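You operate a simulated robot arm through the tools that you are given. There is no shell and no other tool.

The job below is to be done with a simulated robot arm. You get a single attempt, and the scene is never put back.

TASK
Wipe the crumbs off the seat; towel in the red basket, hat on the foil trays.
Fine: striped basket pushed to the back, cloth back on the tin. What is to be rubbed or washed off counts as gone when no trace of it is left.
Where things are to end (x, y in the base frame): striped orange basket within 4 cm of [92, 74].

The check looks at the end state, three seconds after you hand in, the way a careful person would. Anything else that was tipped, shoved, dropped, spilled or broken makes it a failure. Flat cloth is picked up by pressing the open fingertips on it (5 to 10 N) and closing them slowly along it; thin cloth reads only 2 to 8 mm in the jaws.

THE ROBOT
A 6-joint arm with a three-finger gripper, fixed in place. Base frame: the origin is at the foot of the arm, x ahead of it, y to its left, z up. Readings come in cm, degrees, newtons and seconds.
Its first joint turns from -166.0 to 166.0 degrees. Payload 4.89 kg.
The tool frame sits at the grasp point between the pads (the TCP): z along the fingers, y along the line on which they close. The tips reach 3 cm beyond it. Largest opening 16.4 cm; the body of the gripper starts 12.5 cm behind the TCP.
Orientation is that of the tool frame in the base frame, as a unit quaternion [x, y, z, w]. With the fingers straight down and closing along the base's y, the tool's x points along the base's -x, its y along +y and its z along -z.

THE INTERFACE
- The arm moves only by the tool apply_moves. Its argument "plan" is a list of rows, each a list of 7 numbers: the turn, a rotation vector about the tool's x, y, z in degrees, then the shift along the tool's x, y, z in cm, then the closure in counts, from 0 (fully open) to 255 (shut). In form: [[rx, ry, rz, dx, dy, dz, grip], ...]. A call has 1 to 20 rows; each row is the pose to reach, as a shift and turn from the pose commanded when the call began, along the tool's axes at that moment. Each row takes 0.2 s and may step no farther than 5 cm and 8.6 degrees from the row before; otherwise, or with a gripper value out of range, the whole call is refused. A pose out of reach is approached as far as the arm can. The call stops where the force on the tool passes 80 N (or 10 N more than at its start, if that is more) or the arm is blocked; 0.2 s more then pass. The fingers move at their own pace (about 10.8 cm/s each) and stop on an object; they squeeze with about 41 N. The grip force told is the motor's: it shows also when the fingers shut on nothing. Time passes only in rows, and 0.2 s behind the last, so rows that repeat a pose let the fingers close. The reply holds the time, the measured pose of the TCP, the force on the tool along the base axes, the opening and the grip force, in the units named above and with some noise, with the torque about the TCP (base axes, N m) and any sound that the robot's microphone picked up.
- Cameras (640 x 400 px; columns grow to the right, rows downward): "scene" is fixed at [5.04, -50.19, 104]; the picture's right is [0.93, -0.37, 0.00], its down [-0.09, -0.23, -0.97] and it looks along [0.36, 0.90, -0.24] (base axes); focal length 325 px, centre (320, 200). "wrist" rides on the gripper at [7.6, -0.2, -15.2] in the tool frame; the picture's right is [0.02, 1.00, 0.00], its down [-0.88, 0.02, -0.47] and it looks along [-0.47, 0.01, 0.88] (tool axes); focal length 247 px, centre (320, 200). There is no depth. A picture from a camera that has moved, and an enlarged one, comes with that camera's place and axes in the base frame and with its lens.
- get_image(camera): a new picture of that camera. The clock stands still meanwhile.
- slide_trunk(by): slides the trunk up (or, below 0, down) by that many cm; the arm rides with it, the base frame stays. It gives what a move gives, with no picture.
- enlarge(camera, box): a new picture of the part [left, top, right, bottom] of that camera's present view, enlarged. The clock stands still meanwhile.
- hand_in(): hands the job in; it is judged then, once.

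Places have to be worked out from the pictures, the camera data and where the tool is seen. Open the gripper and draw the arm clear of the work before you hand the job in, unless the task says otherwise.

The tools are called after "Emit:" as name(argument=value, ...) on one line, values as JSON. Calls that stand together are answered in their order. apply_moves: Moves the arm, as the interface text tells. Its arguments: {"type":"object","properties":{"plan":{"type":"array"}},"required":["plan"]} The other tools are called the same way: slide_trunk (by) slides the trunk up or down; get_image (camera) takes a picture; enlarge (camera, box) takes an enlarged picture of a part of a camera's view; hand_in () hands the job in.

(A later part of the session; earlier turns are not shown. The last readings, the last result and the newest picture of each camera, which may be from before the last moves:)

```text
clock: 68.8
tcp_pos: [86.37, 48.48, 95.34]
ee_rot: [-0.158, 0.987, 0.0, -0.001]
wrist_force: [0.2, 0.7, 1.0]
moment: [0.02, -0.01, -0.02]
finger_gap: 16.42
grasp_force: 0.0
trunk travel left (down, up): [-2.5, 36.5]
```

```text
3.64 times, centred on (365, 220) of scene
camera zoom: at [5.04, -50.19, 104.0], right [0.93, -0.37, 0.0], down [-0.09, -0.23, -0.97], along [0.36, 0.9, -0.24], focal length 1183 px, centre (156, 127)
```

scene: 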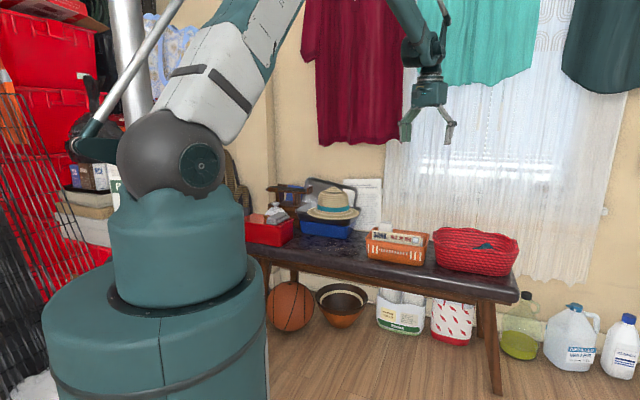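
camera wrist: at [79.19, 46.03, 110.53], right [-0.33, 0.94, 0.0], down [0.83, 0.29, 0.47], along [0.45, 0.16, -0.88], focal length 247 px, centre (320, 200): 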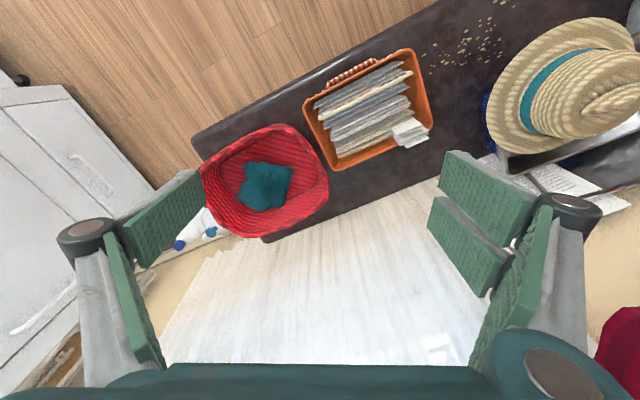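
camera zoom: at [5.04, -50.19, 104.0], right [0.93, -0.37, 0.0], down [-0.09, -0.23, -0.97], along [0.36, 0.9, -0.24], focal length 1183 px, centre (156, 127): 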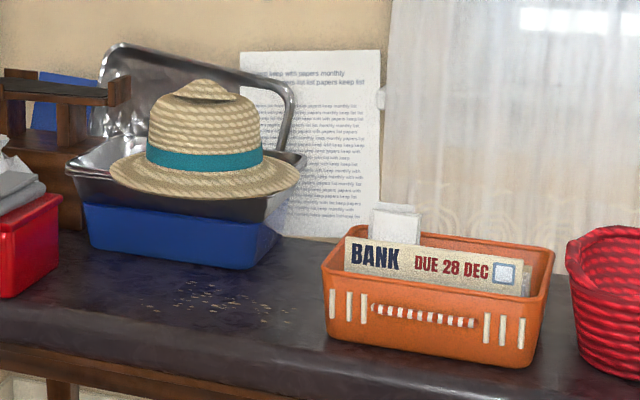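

From above, the orange basket's rim spans n 94–110, t 6–30 (centre about n 101.5, t 18), and only about 2 cm separates it from the red basket. A striped handle protrudes on its front, so I'll zoom in there since it may give positive contact for the sideways shift.

Emit:
enlarge(camera="scene", box=[360, 220, 440, 275])

Emit:
enlarge(camera="wrist", box=[295, 40, 445, 180])

```text
7.27 times, centred on (400, 248) of scene
camera zoom: at [5.04, -50.19, 104.0], right [0.93, -0.37, 0.0], down [-0.09, -0.23, -0.97], along [0.36, 0.9, -0.24], focal length 2367 px, centre (-262, -146)
```

zoom: 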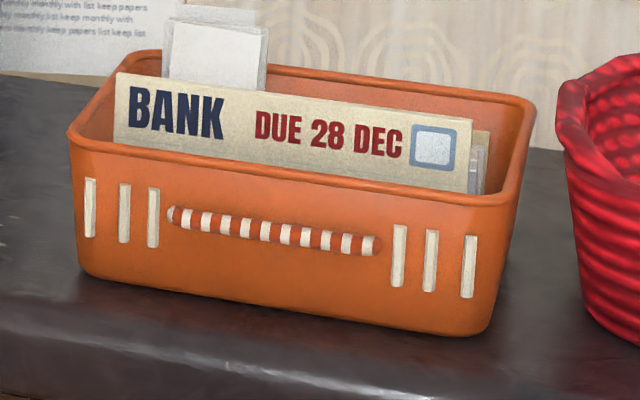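

```text
2.86 times, centred on (370, 110) of wrist
camera zoom: at [79.19, 46.03, 110.53], right [-0.33, 0.94, 0.0], down [0.83, 0.29, 0.47], along [0.45, 0.16, -0.88], focal length 706 px, centre (177, 457)
```

zoom: 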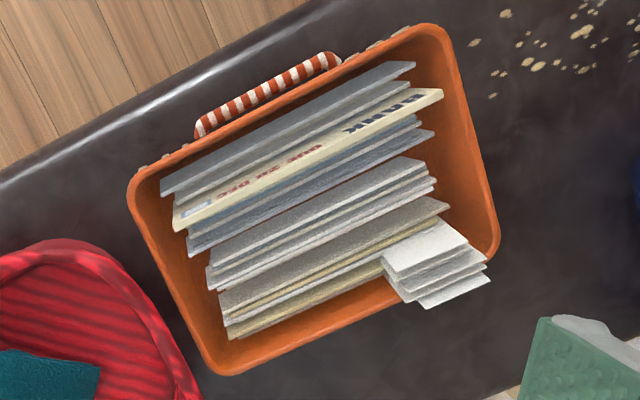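

The handle is a bail about 11 cm long, standing off the front face at z ≈ 52, t ≈ 12.6–23.5. I'll take it between the fingers and push low on the face, with the bail keeping the basket from slipping sideways, so I'm moving in front of it now.

Emit:
apply_moves(plan=[[0, 0, -4.5, 2.9, 0.1, 2.9, 0], [0, 0, -9, 5.9, 0.3, 5.8, 0], [0, 0, -13.5, 8.8, 0.4, 8.7, 20], [0, 0, -18, 11.7, 0.5, 11.5, 40], [0, 0, -22.5, 14.7, 0.7, 14.4, 45], [0, 0, -27, 17.6, 0.8, 17.3, 45], [0, 0, -27, 17.6, 0.8, 17.3, 45]])

Emit:
get_image(camera="wrist")

```text
clock: 70.4
tcp_pos: [69.46, 43.73, 77.97]
ee_rot: [-0.383, 0.924, -0.001, 0.0]
wrist_force: [0.5, -0.6, 0.6]
moment: [0.04, 0.01, 0.0]
finger_gap: 13.52
grasp_force: 0.0
trunk travel left (down, up): [-2.5, 36.5]
```

```text
taken
camera wrist: at [64.29, 38.27, 93.18], right [-0.72, 0.69, 0.0], down [0.61, 0.64, 0.47], along [0.33, 0.34, -0.88], focal length 247 px, centre (320, 200)
```

wrist: 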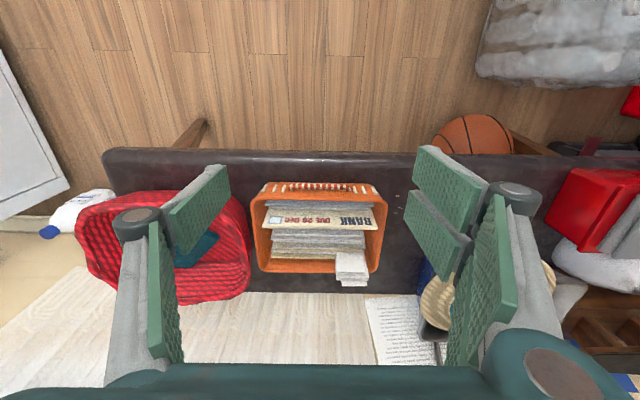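

The handle is centred between the fingers laterally. I'll tilt 30° and descend in front of the basket.

Emit:
apply_moves(plan=[[0, -4.3, 0, -0.5, 0, 3.6, 45], [0, -8.6, 0, -1, 0, 7.2, 45], [0, -12.9, 0, -1.5, 0, 10.8, 45], [0, -17.1, 0, -2, 0, 14.3, 45], [0, -21.4, 0, -2.5, 0, 17.9, 45], [0, -25.7, 0, -3, 0, 21.5, 45], [0, -30, 0, -3.5, 0, 25, 45], [0, -30, 0, -3.5, 0, 25, 45]])

Emit:
get_image(camera="wrist")

Emit:
enlarge(camera="scene", box=[350, 190, 460, 285])

```text
clock: 72.2
tcp_pos: [73.16, 47.06, 54.15]
ee_rot: [-0.369, 0.893, 0.098, 0.239]
wrist_force: [-0.1, -0.3, 0.5]
moment: [-0.04, 0.0, 0.02]
finger_gap: 13.51
grasp_force: 0.1
out of reach, approached as far as the arm can: row 7, 8
trunk travel left (down, up): [-2.5, 36.5]
```

```text
taken
camera wrist: at [63.33, 37.02, 63.59], right [-0.72, 0.69, -0.01], down [0.36, 0.39, 0.85], along [0.59, 0.61, -0.53], focal length 247 px, centre (320, 200)
```

wrist: 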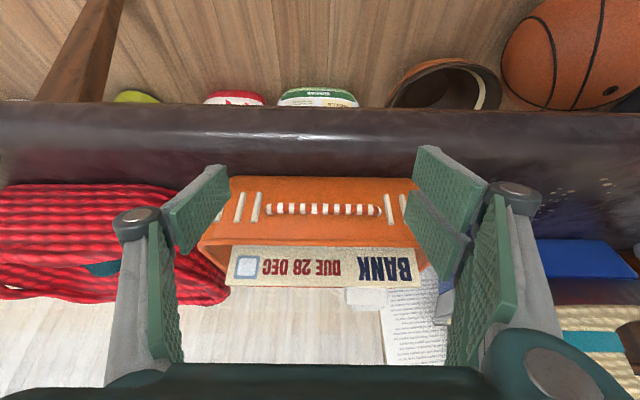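

```text
4.21 times, centred on (405, 238) of scene
camera zoom: at [5.04, -50.19, 104.0], right [0.93, -0.37, 0.0], down [-0.09, -0.23, -0.97], along [0.36, 0.9, -0.24], focal length 1370 px, centre (-38, 42)
```

zoom: 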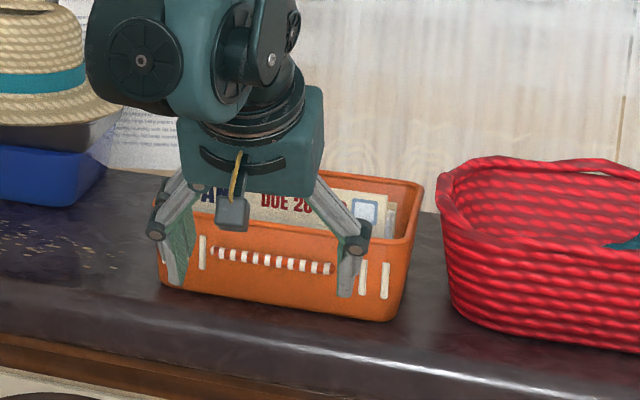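

The arm could not fold quite that far back, but it stands clear in front of the basket with the bail centred. I'll advance a few cm and re-measure.

Emit:
apply_moves(plan=[[0, 0, 0, -1.1, 0, 1, 45], [0, 0, 0, -2.2, 0, 2.1, 45], [0, 0, 0, -3.3, 0, 3.1, 45], [0, 0, 0, -3.3, 0, 3.1, 45]])

Emit:
get_image(camera="wrist")

Emit:
enlarge(camera="scene", box=[350, 190, 460, 285])

```text
clock: 73.2
tcp_pos: [76.25, 50.24, 53.18]
ee_rot: [-0.369, 0.893, 0.099, 0.239]
wrist_force: [-1.4, -1.8, -0.7]
moment: [-0.04, 0.0, 0.17]
finger_gap: 13.55
grasp_force: 0.0
trunk travel left (down, up): [-2.5, 36.5]
```

```text
taken
camera wrist: at [66.3, 40.19, 62.59], right [-0.72, 0.69, -0.01], down [0.36, 0.39, 0.85], along [0.59, 0.61, -0.53], focal length 247 px, centre (320, 200)
```

wrist: 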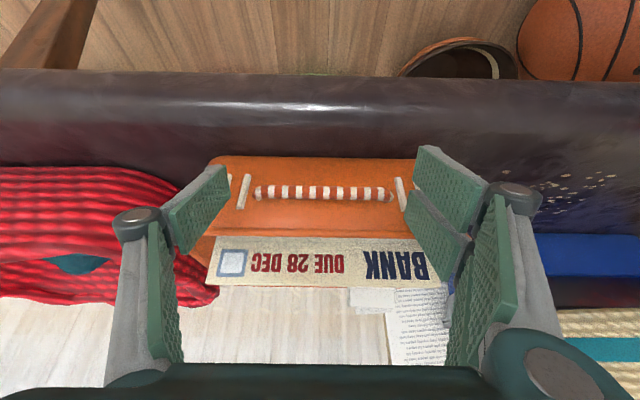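

```text
4.21 times, centred on (405, 238) of scene
camera zoom: at [5.04, -50.19, 104.0], right [0.93, -0.37, 0.0], down [-0.09, -0.23, -0.97], along [0.36, 0.9, -0.24], focal length 1370 px, centre (-38, 42)
```

zoom: 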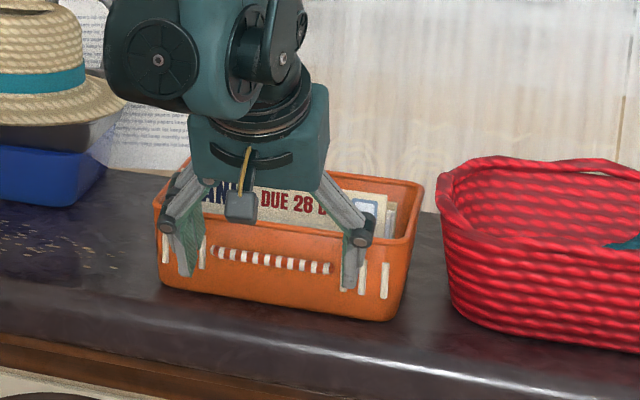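

TCP is at n 89.4, t 18.4, z 53.2, and the bail (11 cm long) lies between the pads. I'll drop slightly and close the fingers onto the bail's ends.

Emit:
apply_moves(plan=[[0, 0, 0, 0.4, 0, 0.5, 45], [0, 0, 0, 0.4, 0, 0.5, 55], [0, 0, 0, 0.4, 0, 0.5, 65], [0, 0, 0, 0.4, 0, 0.5, 72], [0, 0, 0, 0.4, 0, 0.5, 78], [0, 0, 0, 0.4, 0, 0.5, 84], [0, 0, 0, 0.4, 0, 0.5, 90], [0, 0, 0, 0.4, 0, 0.5, 90]])

Emit:
get_image(camera="wrist")

Emit:
enlarge(camera="scene", box=[350, 190, 460, 285])

```text
clock: 75.0
tcp_pos: [76.18, 50.27, 52.56]
ee_rot: [-0.369, 0.893, 0.099, 0.24]
wrist_force: [-1.9, -1.2, 0.0]
moment: [0.01, 0.01, 0.15]
finger_gap: 10.68
grasp_force: 0.9
trunk travel left (down, up): [-2.5, 36.5]
```

```text
taken
camera wrist: at [66.21, 40.1, 61.96], right [-0.72, 0.69, -0.01], down [0.36, 0.39, 0.85], along [0.59, 0.61, -0.53], focal length 247 px, centre (320, 200)
```

wrist: 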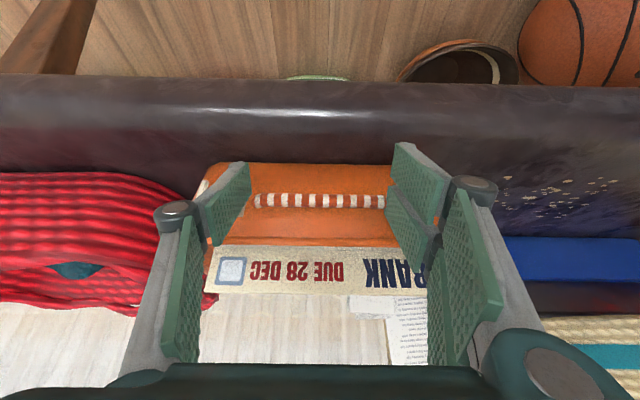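

```text
4.21 times, centred on (405, 238) of scene
camera zoom: at [5.04, -50.19, 104.0], right [0.93, -0.37, 0.0], down [-0.09, -0.23, -0.97], along [0.36, 0.9, -0.24], focal length 1370 px, centre (-38, 42)
```

zoom: 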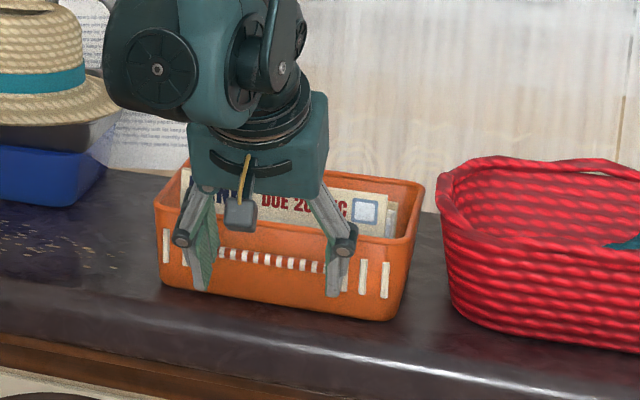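

Force is still near zero at 10.7 cm. I'll close a little more to see whether the pads meet the bail's ends.

Emit:
apply_moves(plan=[[0, 0, 0, 0, 0, 0, 93], [0, 0, 0, 0, 0, 0, 96], [0, 0, 0, 0, 0, 0, 99], [0, 0, 0, 0, 0, 0, 99]])

Emit:
enlarge(camera="wrist", box=[190, 120, 460, 300])

```text
clock: 76.0
tcp_pos: [76.21, 50.07, 52.55]
ee_rot: [-0.369, 0.892, 0.099, 0.24]
wrist_force: [-2.0, -1.0, -0.5]
moment: [0.02, 0.0, 0.13]
finger_gap: 10.09
grasp_force: 0.8
trunk travel left (down, up): [-2.5, 36.5]
```

```text
2.22 times, centred on (325, 210) of wrist
camera zoom: at [66.21, 40.1, 61.96], right [-0.72, 0.69, -0.01], down [0.36, 0.39, 0.85], along [0.59, 0.61, -0.53], focal length 549 px, centre (309, 178)
```

zoom: 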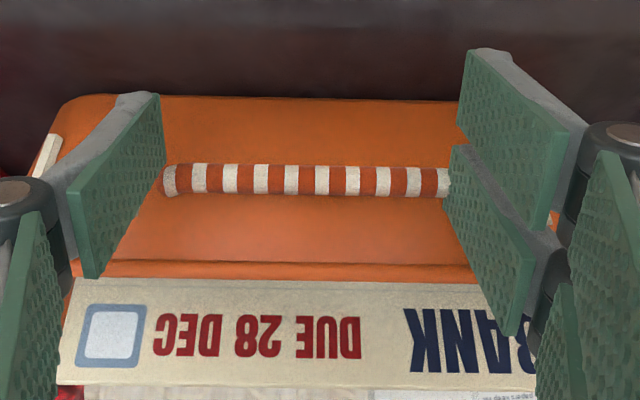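

The bail's ends are now right at the pads. A little further closing should firm the contact.

Emit:
apply_moves(plan=[[0, 0, 0, 0, 0, 0, 102], [0, 0, 0, 0, 0, 0, 105], [0, 0, 0, 0, 0, 0, 108], [0, 0, 0, 0, 0, 0, 108]])

Emit:
enlarge(camera="wrist", box=[190, 120, 460, 300])

```text
clock: 77.0
tcp_pos: [76.11, 50.2, 52.48]
ee_rot: [-0.37, 0.892, 0.099, 0.24]
wrist_force: [-1.5, -1.6, 0.4]
moment: [-0.04, 0.01, 0.11]
finger_gap: 9.5
grasp_force: 0.7
trunk travel left (down, up): [-2.5, 36.5]
```

```text
2.22 times, centred on (325, 210) of wrist
camera zoom: at [66.21, 40.1, 61.96], right [-0.72, 0.69, -0.01], down [0.36, 0.39, 0.85], along [0.59, 0.61, -0.53], focal length 549 px, centre (309, 178)
```

zoom: 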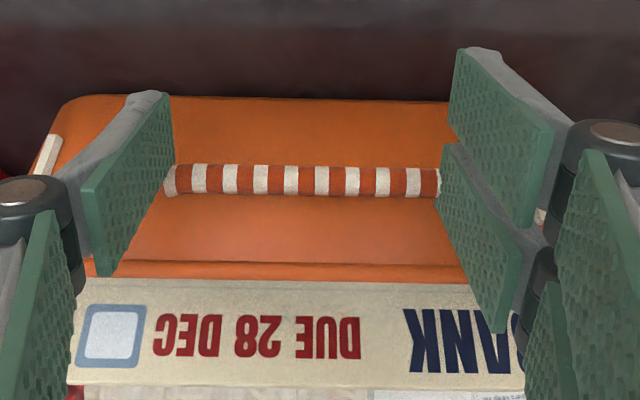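

The tips are lightly touching the front face, and the bail sits just above the pads' upper edge. I'll reopen, raise about 1.3 cm so the bail falls within the pads, and close again.

Emit:
apply_moves(plan=[[0, 0, 0, 0, 0, 0, 90], [0, 0, 0, 0, 0, 0, 70], [0, 0, 0, -0.2, 0, -0.6, 65], [0, 0, 0, -0.4, 0, -1.3, 65], [0, 0, 0, -0.4, 0, -1.3, 65]])

Emit:
apply_moves(plan=[[0, 0, 0, 0, 0, 0, 75], [0, 0, 0, 0, 0, 0, 82], [0, 0, 0, 0, 0, 0, 88], [0, 0, 0, 0, 0, 0, 94], [0, 0, 0, 0, 0, 0, 100], [0, 0, 0, 0, 0, 0, 100]])

Emit:
enlarge(camera="wrist", box=[190, 120, 460, 300])

```text
clock: 78.2
tcp_pos: [76.16, 49.99, 53.9]
ee_rot: [-0.369, 0.893, 0.099, 0.24]
wrist_force: [-0.4, -0.2, 0.4]
moment: [-0.01, 0.01, -0.01]
finger_gap: 12.24
grasp_force: 0.0
trunk travel left (down, up): [-2.5, 36.5]
```

```text
clock: 79.6
tcp_pos: [75.95, 50.02, 53.97]
ee_rot: [-0.369, 0.893, 0.098, 0.239]
wrist_force: [-0.4, -0.3, 0.0]
moment: [0.01, -0.01, -0.02]
finger_gap: 9.95
grasp_force: 0.0
trunk travel left (down, up): [-2.5, 36.5]
```

```text
2.22 times, centred on (325, 210) of wrist
camera zoom: at [66.1, 39.88, 63.3], right [-0.72, 0.69, -0.01], down [0.36, 0.39, 0.85], along [0.59, 0.61, -0.53], focal length 549 px, centre (309, 178)
```

zoom: 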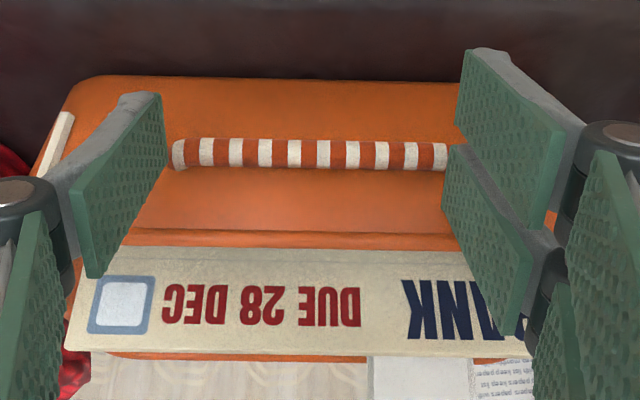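

No contact yet. The bail's ends are within about a millimetre of the pads, so I'll close a little further.

Emit:
apply_moves(plan=[[0, 0, 0, 0, 0, 0, 103], [0, 0, 0, 0, 0, 0, 106], [0, 0, 0, 0, 0, 0, 109], [0, 0, 0, 0, 0, 0, 109]])

Emit:
enlarge(camera="wrist", box=[190, 120, 460, 300])

Emit:
enlarge(camera="scene", box=[360, 205, 440, 275])

```text
clock: 80.6
tcp_pos: [75.96, 50.02, 53.94]
ee_rot: [-0.368, 0.893, 0.099, 0.239]
wrist_force: [0.3, -0.2, -0.3]
moment: [0.03, 0.0, 0.01]
finger_gap: 9.39
grasp_force: 0.0
trunk travel left (down, up): [-2.5, 36.5]
```

```text
2.22 times, centred on (325, 210) of wrist
camera zoom: at [66.1, 39.88, 63.3], right [-0.72, 0.69, -0.01], down [0.36, 0.39, 0.85], along [0.59, 0.61, -0.53], focal length 549 px, centre (309, 178)
```

zoom: 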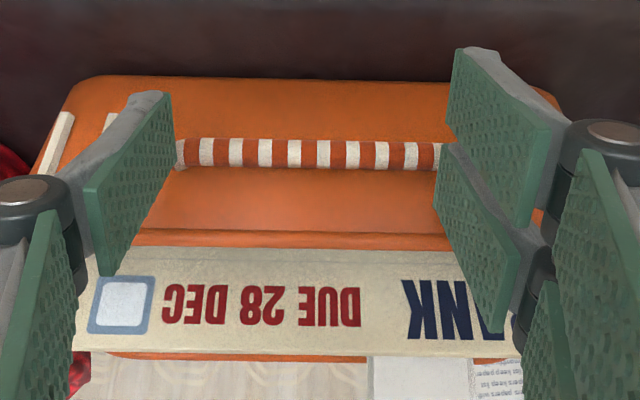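

```text
5.71 times, centred on (400, 240) of scene
camera zoom: at [5.04, -50.19, 104.0], right [0.93, -0.37, 0.0], down [-0.09, -0.23, -0.97], along [0.36, 0.9, -0.24], focal length 1860 px, centre (-137, -29)
```

zoom: 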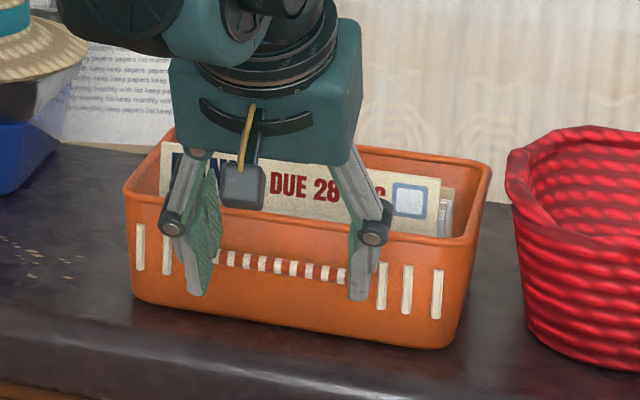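

Both ends are hidden behind the pads without contact, so the bail lies just beyond the tips, at about n 92, z 51.6. I'll reopen to 12.4 cm, shift 0.4 cm to centre it, advance 2 cm and close again.

Emit:
apply_moves(plan=[[0, 0, 0, 0, 0, 0, 80], [0, 0, 0, 0, 0, 0, 60], [0, 0, 0, 0, 0.4, 0, 60], [0, 0, 0, -0.5, 0.4, 1, 60], [0, 0, 0, -1.05, 0.4, 2, 60], [0, 0, 0, -1.05, 0.4, 2, 60]])

Emit:
enlarge(camera="wrist", box=[190, 120, 460, 300])

```text
clock: 82.0
tcp_pos: [77.09, 51.43, 52.63]
ee_rot: [-0.369, 0.893, 0.098, 0.239]
wrist_force: [-2.0, -1.5, 0.2]
moment: [-0.01, -0.01, 0.11]
finger_gap: 12.59
grasp_force: 0.5
trunk travel left (down, up): [-2.5, 36.5]
```

```text
2.22 times, centred on (325, 210) of wrist
camera zoom: at [67.15, 41.45, 62.09], right [-0.72, 0.69, -0.01], down [0.36, 0.39, 0.85], along [0.59, 0.61, -0.53], focal length 549 px, centre (309, 178)
```

zoom: 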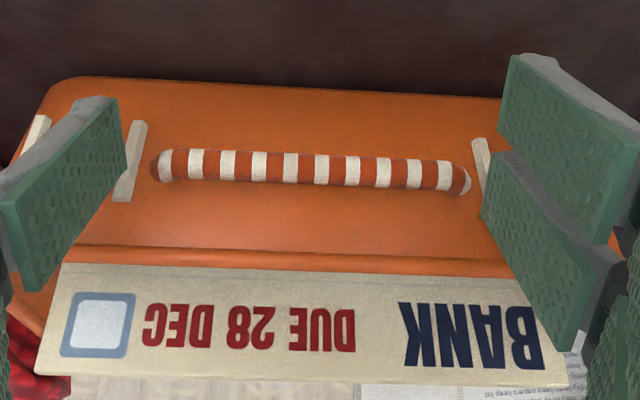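

The bail now lies between the open pads, with the tips lightly on the front face. I'll close onto its ends.

Emit:
apply_moves(plan=[[0, 0, 0, 0, 0, 0, 66], [0, 0, 0, 0, 0, 0, 72], [0, 0, 0, 0, 0, 0, 78], [0, 0, 0, 0, 0, 0, 84], [0, 0, 0, 0, 0, 0, 90], [0, 0, 0, 0, 0, 0, 96], [0, 0, 0, 0, 0, 0, 96]])

Emit:
enlarge(camera="wrist", box=[190, 120, 460, 300])

```text
clock: 83.6
tcp_pos: [77.08, 51.58, 52.73]
ee_rot: [-0.368, 0.893, 0.099, 0.24]
wrist_force: [-3.0, -1.1, 0.5]
moment: [0.02, 0.03, 0.16]
finger_gap: 10.27
grasp_force: 0.6
trunk travel left (down, up): [-2.5, 36.5]
```

```text
2.22 times, centred on (325, 210) of wrist
camera zoom: at [67.15, 41.44, 62.09], right [-0.72, 0.69, -0.01], down [0.36, 0.39, 0.85], along [0.59, 0.61, -0.53], focal length 549 px, centre (309, 178)
```

zoom: 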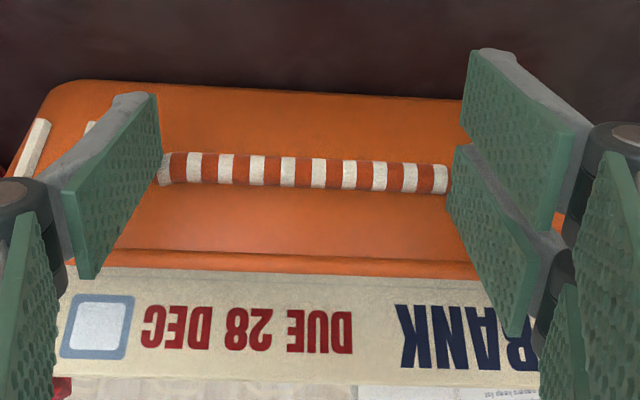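

The pads still just miss the bail, but both tips rest evenly on the front face. I'll try pushing back and slightly left by friction for 5 cm, and check whether the basket follows.

Emit:
apply_moves(plan=[[0, 0, 0, -0.6, 0.2, 0.35, 96], [0, 0, 0, -1.3, 0.45, 0.75, 96], [0, 0, 0, -2, 0.7, 1.15, 96], [0, 0, 0, -2.8, 0.95, 1.6, 96], [0, 0, 0, -3.6, 1.25, 2.1, 96], [0, 0, 0, -4.33, 1.5, 2.5, 96], [0, 0, 0, -4.33, 1.5, 2.5, 96]])

Emit:
get_image(camera="wrist")

Emit:
enlarge(camera="scene", box=[340, 190, 460, 285])

```text
clock: 85.2
tcp_pos: [79.68, 56.18, 52.59]
ee_rot: [-0.37, 0.892, 0.099, 0.239]
wrist_force: [-2.3, -1.0, 0.0]
moment: [-0.04, -0.02, 0.06]
finger_gap: 10.27
grasp_force: 0.4
trunk travel left (down, up): [-2.5, 36.5]
```

```text
taken
camera wrist: at [69.74, 46.08, 61.96], right [-0.72, 0.69, -0.01], down [0.36, 0.39, 0.85], along [0.59, 0.61, -0.53], focal length 247 px, centre (320, 200)
```

wrist: 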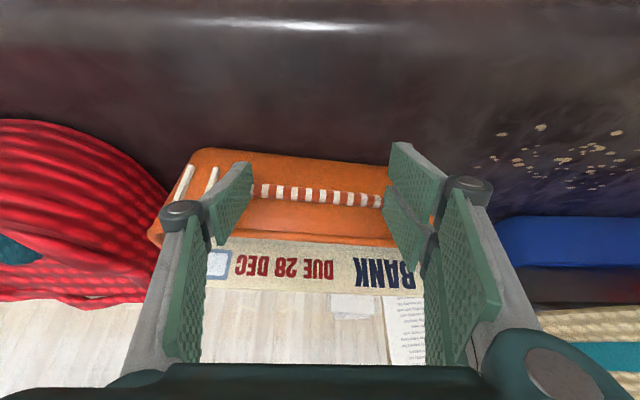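

```text
4.21 times, centred on (400, 238) of scene
camera zoom: at [5.04, -50.19, 104.0], right [0.93, -0.37, 0.0], down [-0.09, -0.23, -0.97], along [0.36, 0.9, -0.24], focal length 1370 px, centre (-17, 42)
```

zoom: 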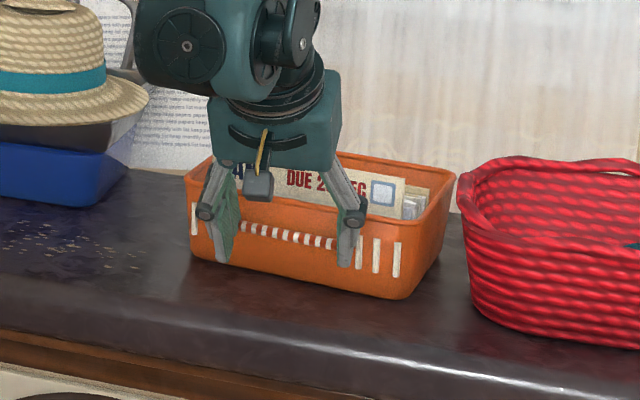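

The basket moved back about 5 cm, but its right end lags a little and it slid sideways less than I asked. I'll back off, tilt to 50° so the pads really straddle the bail, and grip it for positive control.

Emit:
apply_moves(plan=[[0, 0, 0, 0.7, 0, -0.7, 80], [0, 0, 0, 1.5, 0, -1.5, 65], [0, 0, 0, 2.2, 0, -2.2, 58], [0, -7, 0, 2.2, 0, -2.2, 58], [0, -14, 0, 2.2, 0, -2.2, 58], [0, -20, 0, 2.2, 0, -2.2, 58], [0, -20, 0, 2.2, 0, -2.2, 58]])

Emit:
get_image(camera="wrist")

Emit:
enlarge(camera="wrist", box=[150, 110, 450, 310])

```text
clock: 86.8
tcp_pos: [80.66, 56.04, 55.94]
ee_rot: [-0.348, 0.838, 0.162, 0.389]
wrist_force: [0.2, 0.9, 0.3]
moment: [0.01, 0.0, -0.01]
finger_gap: 12.66
grasp_force: 0.1
out of reach, approached as far as the arm can: row 5, 6, 7
trunk travel left (down, up): [-2.5, 36.5]
```

```text
taken
camera wrist: at [69.11, 44.26, 59.86], right [-0.72, 0.7, -0.02], down [0.13, 0.16, 0.98], along [0.69, 0.7, -0.21], focal length 247 px, centre (320, 200)
```

wrist: 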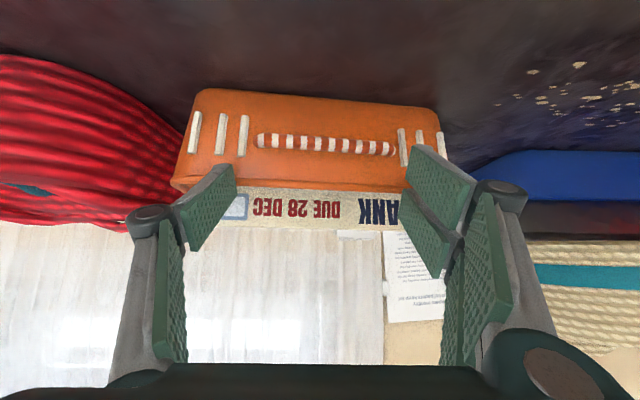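

```text
2.00 times, centred on (300, 210) of wrist
camera zoom: at [69.11, 44.26, 59.86], right [-0.72, 0.7, -0.02], down [0.13, 0.16, 0.98], along [0.69, 0.7, -0.21], focal length 494 px, centre (360, 180)
```

zoom: 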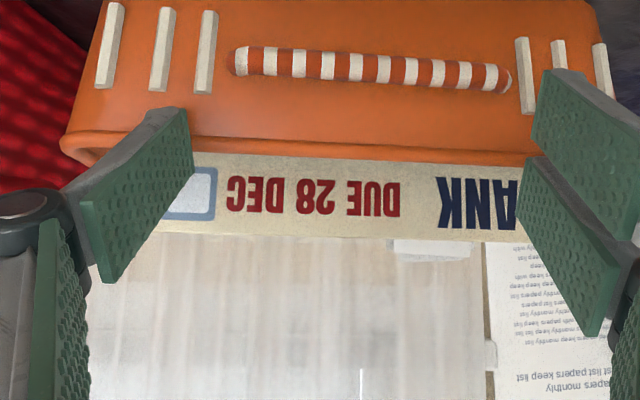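

The arm can't fold enough for that tilt this close in, and the white ribs beside the bail keep the tips from seating around it. I'll rise to look from above and measure how the basket actually moved.

Emit:
apply_moves(plan=[[0, 7, 0, 0, 0, -4, 30], [0, 14, 0, 0, 0, -8, 0], [0, 21, 0, -0.5, 0, -12, 0], [0, 28, 0, -1, 0, -16, 0], [0, 35, 0, -1.5, 0, -20, 0], [0, 42, 0, -2, 0, -24, 0], [0, 50, 0, -3, 0, -28, 0], [0, 50, 0, -6, 0, -31, 0], [0, 50, 0, -9, 0, -34, 0], [0, 50, 0, -9, 0, -34, 0]])

Emit:
get_image(camera="wrist")

```text
clock: 89.0
tcp_pos: [66.22, 41.85, 84.63]
ee_rot: [-0.381, 0.924, 0.0, 0.0]
wrist_force: [0.5, 0.0, -0.5]
moment: [-0.01, 0.09, 0.01]
finger_gap: 16.42
grasp_force: 0.0
trunk travel left (down, up): [-2.5, 36.5]
```

```text
taken
camera wrist: at [60.99, 36.45, 99.86], right [-0.72, 0.69, 0.0], down [0.61, 0.64, 0.47], along [0.33, 0.34, -0.88], focal length 247 px, centre (320, 200)
```

wrist: 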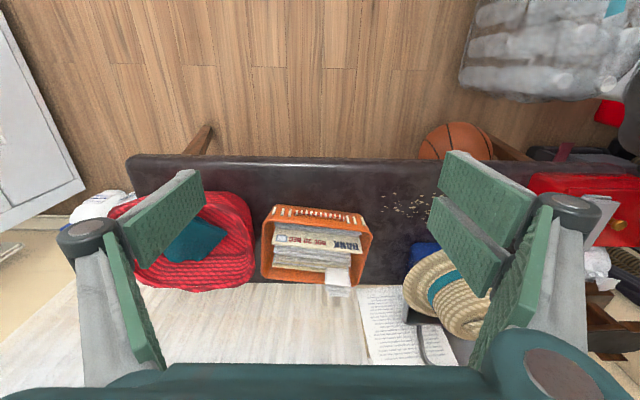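

Emit:
enlarge(camera="wrist", box=[220, 150, 440, 310])

Emit:
enlarge(camera="scene", box=[350, 205, 450, 280])

```text
2.50 times, centred on (330, 230) of wrist
camera zoom: at [60.99, 36.45, 99.86], right [-0.72, 0.69, 0.0], down [0.61, 0.64, 0.47], along [0.33, 0.34, -0.88], focal length 617 px, centre (295, 125)
```

zoom: 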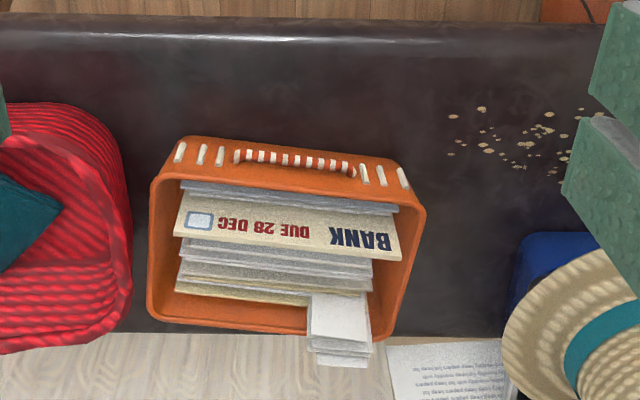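

```text
5.33 times, centred on (400, 242) of scene
camera zoom: at [5.04, -50.19, 104.0], right [0.93, -0.37, 0.0], down [-0.09, -0.23, -0.97], along [0.36, 0.9, -0.24], focal length 1736 px, centre (-107, -27)
```

zoom: 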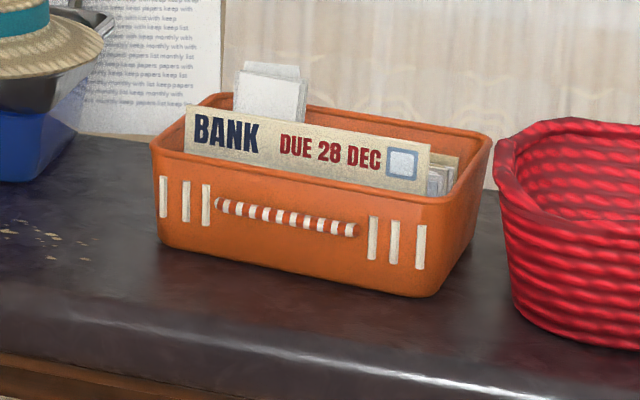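

The basket's centre is now about n 108, t 17.8, and it has yawed about 6° with no sideways gain. A surer way is to pinch the bail bar from above and below with the gripper rolled 90° and nearly horizontal, which gives full control. First I'll raise the trunk a little for folding room.

Emit:
slide_trunk(by=8)

Emit:
apply_moves(plan=[[0, 0, 8, 0, 0, 0, 0], [0, 0, 16, 0, 0, 0, 0], [0, 0, 24, 0, 0, 0, 0], [0, 0, 32, 0, 0, 0, 0], [0, 0, 40, 0, 0, 0, 40], [0, 0, 48, 0, 0, 0, 80], [0, 0, 56, 0, 0, 0, 120], [0, 0, 64, 0, 0, 0, 160], [0, 0, 72, 0, 0, 0, 190], [0, 0, 80, 0, 0, 0, 210], [0, 0, 88, 0, 0, 0, 215], [0, 0, 96.4, 0, 0, 0, 215], [0, 0, 96.4, 0, 0, 0, 215]])

```text
clock: 90.2
tcp_pos: [66.27, 41.94, 92.52]
ee_rot: [-0.382, 0.924, -0.001, 0.0]
wrist_force: [0.6, -0.1, -1.0]
moment: [0.01, 0.0, -0.02]
finger_gap: 16.38
grasp_force: 0.1
trunk travel left (down, up): [-10.5, 28.5]
```

```text
clock: 93.0
tcp_pos: [66.16, 42.08, 92.59]
ee_rot: [0.434, 0.901, 0.0, 0.0]
wrist_force: [0.7, 0.2, -0.9]
moment: [0.01, -0.02, 0.0]
finger_gap: 2.57
grasp_force: 0.1
trunk travel left (down, up): [-10.5, 28.5]
```

The roll worked as planned. I'll descend while tilting to 70°, to a pre-grasp pose about 4 cm in front of the bail.

Emit:
apply_moves(plan=[[-7, 0, 0, 0.27, 1.57, 3.85, 215], [-14, 0, 0, 0.53, 3.13, 7.7, 215], [-21, 0, 0, 0.8, 4.7, 11.55, 215], [-28, 0, 0, 1.06, 6.26, 15.4, 215], [-35, 0, 0, 1.33, 7.83, 19.25, 215], [-42, 0, 0, 1.59, 9.4, 23.1, 215], [-49, 0, 0, 1.86, 10.96, 26.95, 215], [-56, 0, 0, 2.12, 12.53, 30.8, 215], [-63, 0, 0, 2.39, 14.1, 34.65, 215], [-70, 0, 0, 2.65, 15.66, 38.5, 215], [-70, 0, 0, 2.65, 15.66, 38.5, 215]])

Emit:
get_image(camera="wrist")

Emit:
enlarge(camera="scene", box=[340, 190, 460, 285])

```text
clock: 95.4
tcp_pos: [89.44, 63.25, 59.91]
ee_rot: [0.355, 0.738, 0.517, 0.249]
wrist_force: [-0.5, 0.1, 5.4]
moment: [-0.09, 0.12, -0.01]
finger_gap: 2.39
grasp_force: 0.1
out of reach, approached as far as the arm can: row 6, 7, 8, 9, 10, 11
trunk travel left (down, up): [-10.5, 28.5]
```

```text
taken
camera wrist: at [73.5, 60.26, 65.02], right [0.25, 0.23, 0.94], down [0.21, -0.96, 0.18], along [0.95, 0.15, -0.29], focal length 247 px, centre (320, 200)
```

wrist: 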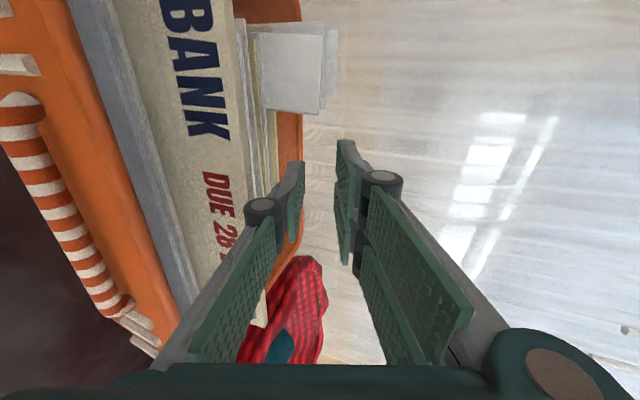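

```text
4.21 times, centred on (400, 238) of scene
camera zoom: at [5.04, -50.19, 104.0], right [0.93, -0.37, 0.0], down [-0.09, -0.23, -0.97], along [0.36, 0.9, -0.24], focal length 1370 px, centre (-17, 42)
```

zoom: 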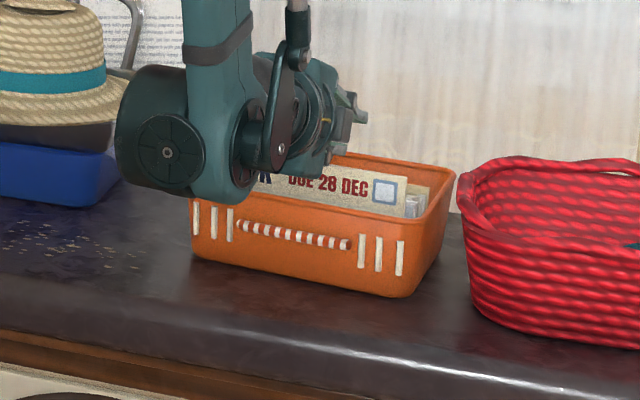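

The arm could not reach that rolled pose and ended above the basket instead, with about 5 N of upward force, so it may be brushing the letters. I'll go straight up immediately.

Emit:
apply_moves(plan=[[0, 0, 0, 0, 1.5, -0.55, 215], [0, 0, 0, 0, 4, -1.45, 215], [0, 0, 0, 0, 7.5, -2.7, 215], [0, 0, 0, 0, 11.3, -4.1, 215], [0, 0, 0, 0, 11.3, -4.1, 215]])

Emit:
get_image(camera="wrist")

Emit:
enlarge(camera="scene", box=[330, 160, 460, 285])

```text
clock: 96.6
tcp_pos: [89.35, 62.49, 71.82]
ee_rot: [0.357, 0.738, 0.517, 0.249]
wrist_force: [1.6, 0.4, 0.0]
moment: [0.04, -0.02, 0.0]
finger_gap: 2.61
grasp_force: 0.1
trunk travel left (down, up): [-10.5, 28.5]
```

```text
taken
camera wrist: at [73.4, 59.59, 76.89], right [0.25, 0.23, 0.94], down [0.21, -0.96, 0.18], along [0.94, 0.15, -0.29], focal length 247 px, centre (320, 200)
```

wrist: 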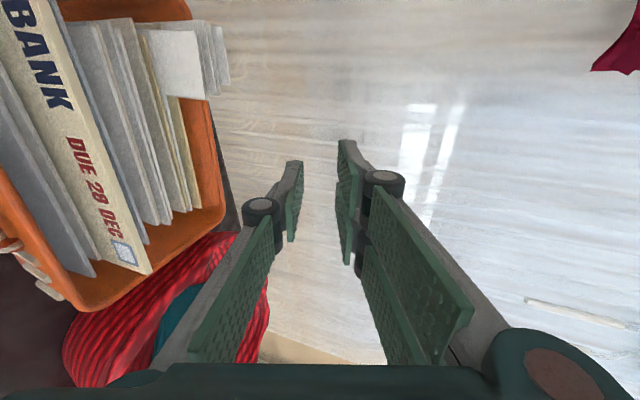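

```text
3.20 times, centred on (395, 222) of scene
camera zoom: at [5.04, -50.19, 104.0], right [0.93, -0.37, 0.0], down [-0.09, -0.23, -0.97], along [0.36, 0.9, -0.24], focal length 1041 px, centre (80, 128)
```

zoom: 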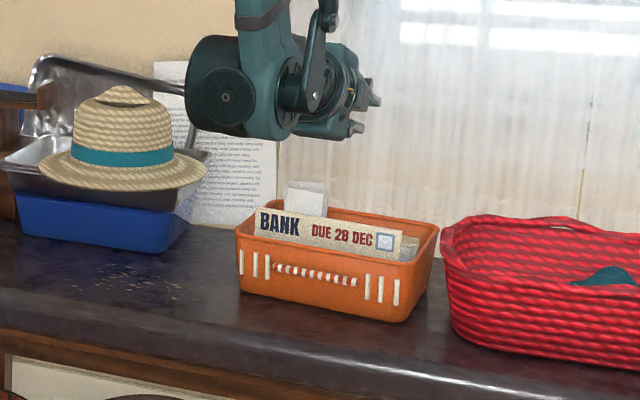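

The basket looks undisturbed. That rolled posture is out of reach this close in, so I'll return to the normal orientation and use the two-finger approach, aligned to the basket's present yaw and straddling the bail with correct clearance.

Emit:
apply_moves(plan=[[0, 0, 0, 0, 1.5, -3, 215], [7, 0, 0, -0.1, 2.2, -6.5, 215], [14, 0, 0, -0.15, 2.8, -10, 215], [21, 0, 0, -0.2, 3.4, -13.5, 215], [28, 0, 0, -0.3, 4, -17, 200], [35, 0, 0, -0.4, 4.5, -20.5, 180], [42, 0, 0, -0.5, 5, -24, 160], [49, 0, 0, -0.55, 5.5, -27, 140], [56, 0, 0, -0.6, 6, -30, 120], [63, 0, 0, -0.65, 6.4, -33, 100], [70, 0, 0, -0.67, 6.7, -34.8, 78], [70, 0, 0, -0.67, 6.7, -34.8, 78]])

Emit:
apply_moves(plan=[[0, 0, -8, 0, 0, 0, 78], [0, 0, -16, 0, 0, 0, 78], [0, 0, -24, 0, 0, 0, 78], [0, 0, -32, 0, 0, 0, 78], [0, 0, -40, 0, 0, 0, 78], [0, 0, -48, 0, 0, 0, 78], [0, 0, -56, 0, 0, 0, 78], [0, 0, -64, 0, 0, 0, 78], [0, 0, -72, 0, 0, 0, 78], [0, 0, -80, 0, 0, 0, 78], [0, 0, -85, 0, 0, 0, 78], [0, 0, -90, 0, 0, 0, 78], [0, 0, -90, 0, 0, 0, 78]])

Emit:
get_image(camera="wrist")

Emit:
enlarge(camera="wrist", box=[220, 150, 420, 310])

```text
clock: 99.2
tcp_pos: [66.05, 43.1, 89.84]
ee_rot: [0.434, 0.901, -0.001, 0.0]
wrist_force: [-0.2, -0.2, 0.8]
moment: [0.03, -0.01, 0.04]
finger_gap: 11.39
grasp_force: 0.0
trunk travel left (down, up): [-10.5, 28.5]
```

```text
clock: 102.0
tcp_pos: [65.95, 43.03, 89.93]
ee_rot: [-0.33, 0.944, 0.0, 0.0]
wrist_force: [-1.0, -0.2, -0.1]
moment: [0.02, -0.01, 0.02]
finger_gap: 11.4
grasp_force: 0.1
trunk travel left (down, up): [-10.5, 28.5]
```

```text
taken
camera wrist: at [60.12, 38.19, 105.29], right [-0.64, 0.77, 0.0], down [0.68, 0.56, 0.47], along [0.36, 0.3, -0.88], focal length 247 px, centre (320, 200)
```

wrist: 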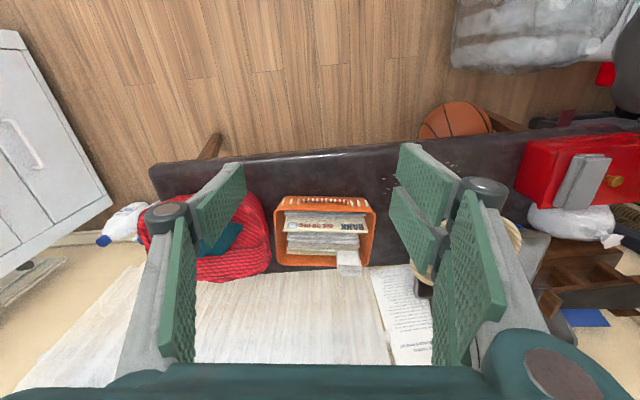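

```text
2.50 times, centred on (320, 230) of wrist
camera zoom: at [60.12, 38.19, 105.29], right [-0.64, 0.77, 0.0], down [0.68, 0.56, 0.47], along [0.36, 0.3, -0.88], focal length 617 px, centre (320, 125)
```

zoom: 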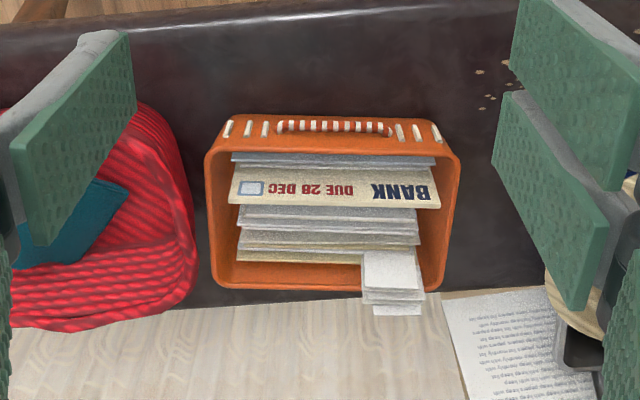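

The basket now looks square to the tool at this yaw, with the bail centred 2 cm to the tool's +y and about 11 cm long. I'll descend in front of it at 30° tilt with a 12.2 cm opening.

Emit:
apply_moves(plan=[[0, -3.3, 0, -1.7, 0.2, 3.9, 65], [0, -6.7, 0, -3.5, 0.5, 7.9, 65], [0, -10, 0, -5.2, 0.7, 11.8, 65], [0, -13.3, 0, -6.9, 0.9, 15.7, 65], [0, -16.7, 0, -8.7, 1.1, 19.7, 65], [0, -20, 0, -10.4, 1.3, 23.6, 65], [0, -23.3, 0, -12.1, 1.6, 27.5, 65], [0, -26.7, 0, -13.9, 1.8, 31.5, 65], [0, -30, 0, -15.6, 2, 35.4, 65], [0, -30, 0, -15.6, 2, 35.4, 65]])

Emit:
enlarge(camera="wrist", box=[160, 90, 480, 310])

Emit:
enlarge(camera="scene", box=[340, 190, 460, 285])

```text
clock: 104.2
tcp_pos: [76.79, 54.05, 54.48]
ee_rot: [-0.319, 0.912, 0.086, 0.244]
wrist_force: [-0.7, 0.7, 1.4]
moment: [-0.02, 0.03, -0.01]
finger_gap: 12.19
grasp_force: 0.1
trunk travel left (down, up): [-10.5, 28.5]
```

```text
1.82 times, centred on (320, 200) of wrist
camera zoom: at [65.85, 45.14, 63.81], right [-0.64, 0.77, -0.01], down [0.4, 0.34, 0.85], along [0.66, 0.54, -0.53], focal length 449 px, centre (320, 200)
```

zoom: 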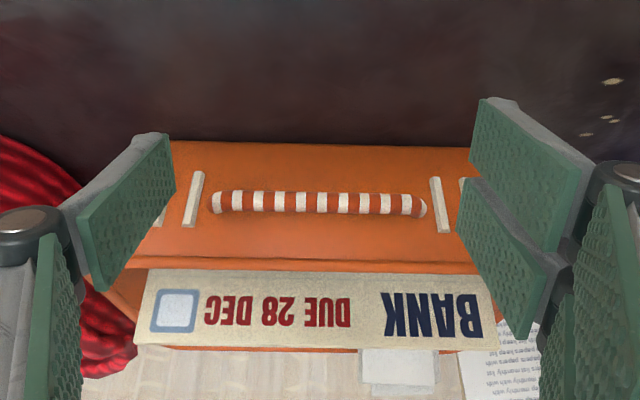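

```text
4.21 times, centred on (400, 238) of scene
camera zoom: at [5.04, -50.19, 104.0], right [0.93, -0.37, 0.0], down [-0.09, -0.23, -0.97], along [0.36, 0.9, -0.24], focal length 1370 px, centre (-17, 42)
```

zoom: 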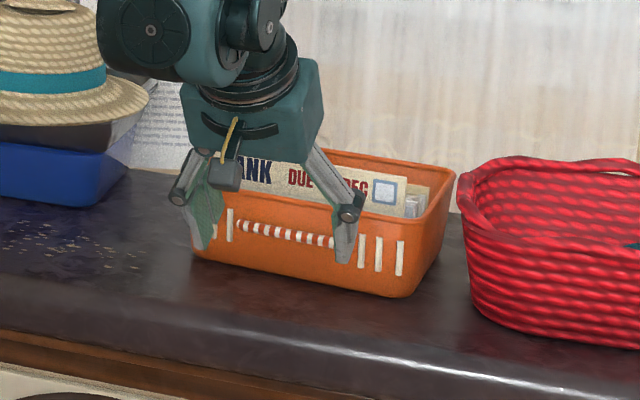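

The bail is centred within about 0.3 cm and the basket is undisturbed. I'll shift by that and advance 2.8 cm toward the face.

Emit:
apply_moves(plan=[[0, 0, 0, 0, -0.25, 0, 65], [0, 0, 0, -0.6, -0.25, 0.8, 65], [0, 0, 0, -1.2, -0.25, 1.6, 65], [0, 0, 0, -1.87, -0.25, 2.35, 65], [0, 0, 0, -1.87, -0.25, 2.35, 65]])

Emit:
enlarge(camera="wrist", box=[160, 90, 480, 310])

```text
clock: 105.4
tcp_pos: [79.22, 55.88, 53.45]
ee_rot: [-0.319, 0.912, 0.086, 0.244]
wrist_force: [0.3, -1.4, 0.6]
moment: [0.03, -0.02, -0.02]
finger_gap: 12.22
grasp_force: 0.1
trunk travel left (down, up): [-10.5, 28.5]
```

```text
1.82 times, centred on (320, 200) of wrist
camera zoom: at [68.22, 46.94, 62.82], right [-0.64, 0.77, -0.01], down [0.4, 0.34, 0.85], along [0.66, 0.54, -0.53], focal length 449 px, centre (320, 200)
```

zoom: 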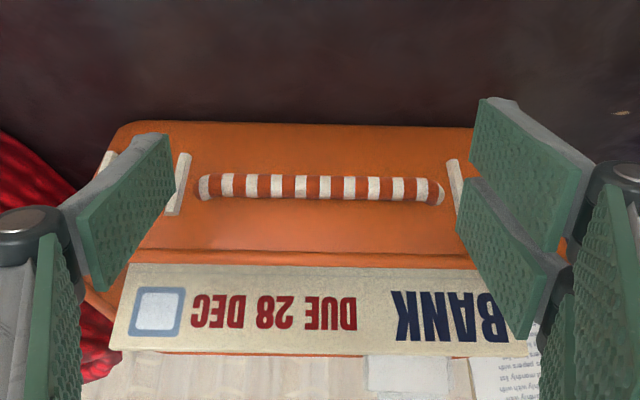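

The bail is at the tips' depth and centred. I'll advance another 1.2 cm so it sits well inside the pads, then check contact.

Emit:
apply_moves(plan=[[0, 0, 0, -0.28, 0, 0.32, 65], [0, 0, 0, -0.56, 0, 0.64, 65], [0, 0, 0, -0.84, 0, 0.95, 65], [0, 0, 0, -0.84, 0, 0.95, 65]])

Emit:
enlarge(camera="wrist", box=[160, 90, 480, 310])

```text
clock: 106.4
tcp_pos: [80.07, 56.56, 53.06]
ee_rot: [-0.318, 0.912, 0.085, 0.244]
wrist_force: [-3.5, -0.6, 0.7]
moment: [0.04, 0.06, 0.17]
finger_gap: 12.31
grasp_force: 1.1
trunk travel left (down, up): [-10.5, 28.5]
```

```text
1.82 times, centred on (320, 200) of wrist
camera zoom: at [69.13, 47.67, 62.44], right [-0.64, 0.77, -0.01], down [0.4, 0.34, 0.85], along [0.66, 0.54, -0.53], focal length 449 px, centre (320, 200)
```

zoom: 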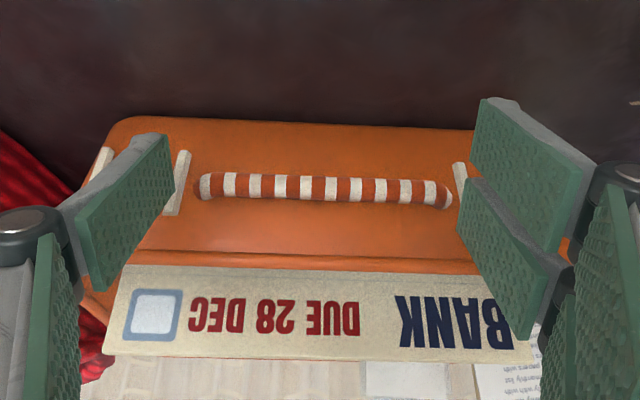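

The −t finger touches slightly first because its forked tip reaches further. I'll now close onto the bail's ends and see whether they get gripped this time.

Emit:
apply_moves(plan=[[0, 0, 0, 0, 0, 0, 70], [0, 0, 0, 0, 0, 0, 75], [0, 0, 0, 0, 0, 0, 80], [0, 0, 0, 0, 0, 0, 85], [0, 0, 0, 0, 0, 0, 90], [0, 0, 0, 0, 0, 0, 90]])

Emit:
enlarge(camera="wrist", box=[160, 90, 480, 310])

Emit:
enlarge(camera="scene", box=[360, 205, 450, 275])

```text
clock: 107.8
tcp_pos: [80.1, 56.55, 53.0]
ee_rot: [-0.318, 0.912, 0.085, 0.245]
wrist_force: [-1.4, 0.8, 0.4]
moment: [0.04, -0.03, 0.16]
finger_gap: 10.66
grasp_force: 0.7
trunk travel left (down, up): [-10.5, 28.5]
```

```text
1.82 times, centred on (320, 200) of wrist
camera zoom: at [69.14, 47.67, 62.43], right [-0.64, 0.77, -0.01], down [0.4, 0.34, 0.85], along [0.66, 0.54, -0.53], focal length 449 px, centre (320, 200)
```

zoom: 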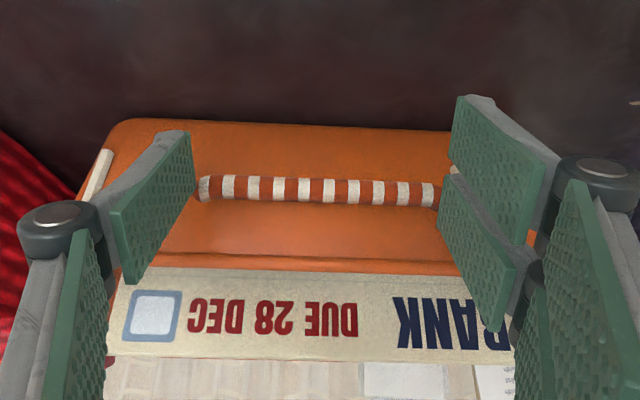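

```text
5.71 times, centred on (405, 240) of scene
camera zoom: at [5.04, -50.19, 104.0], right [0.93, -0.37, 0.0], down [-0.09, -0.23, -0.97], along [0.36, 0.9, -0.24], focal length 1860 px, centre (-166, -29)
```

zoom: 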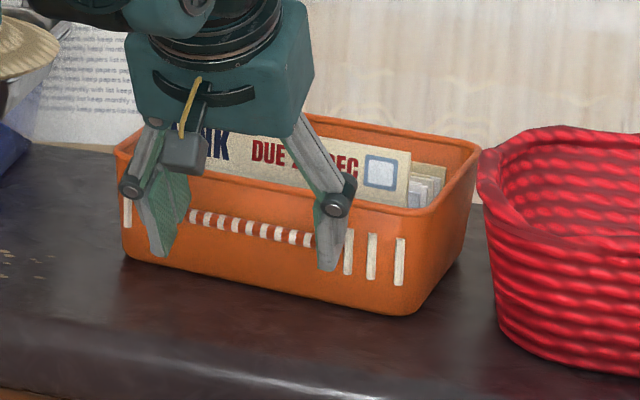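

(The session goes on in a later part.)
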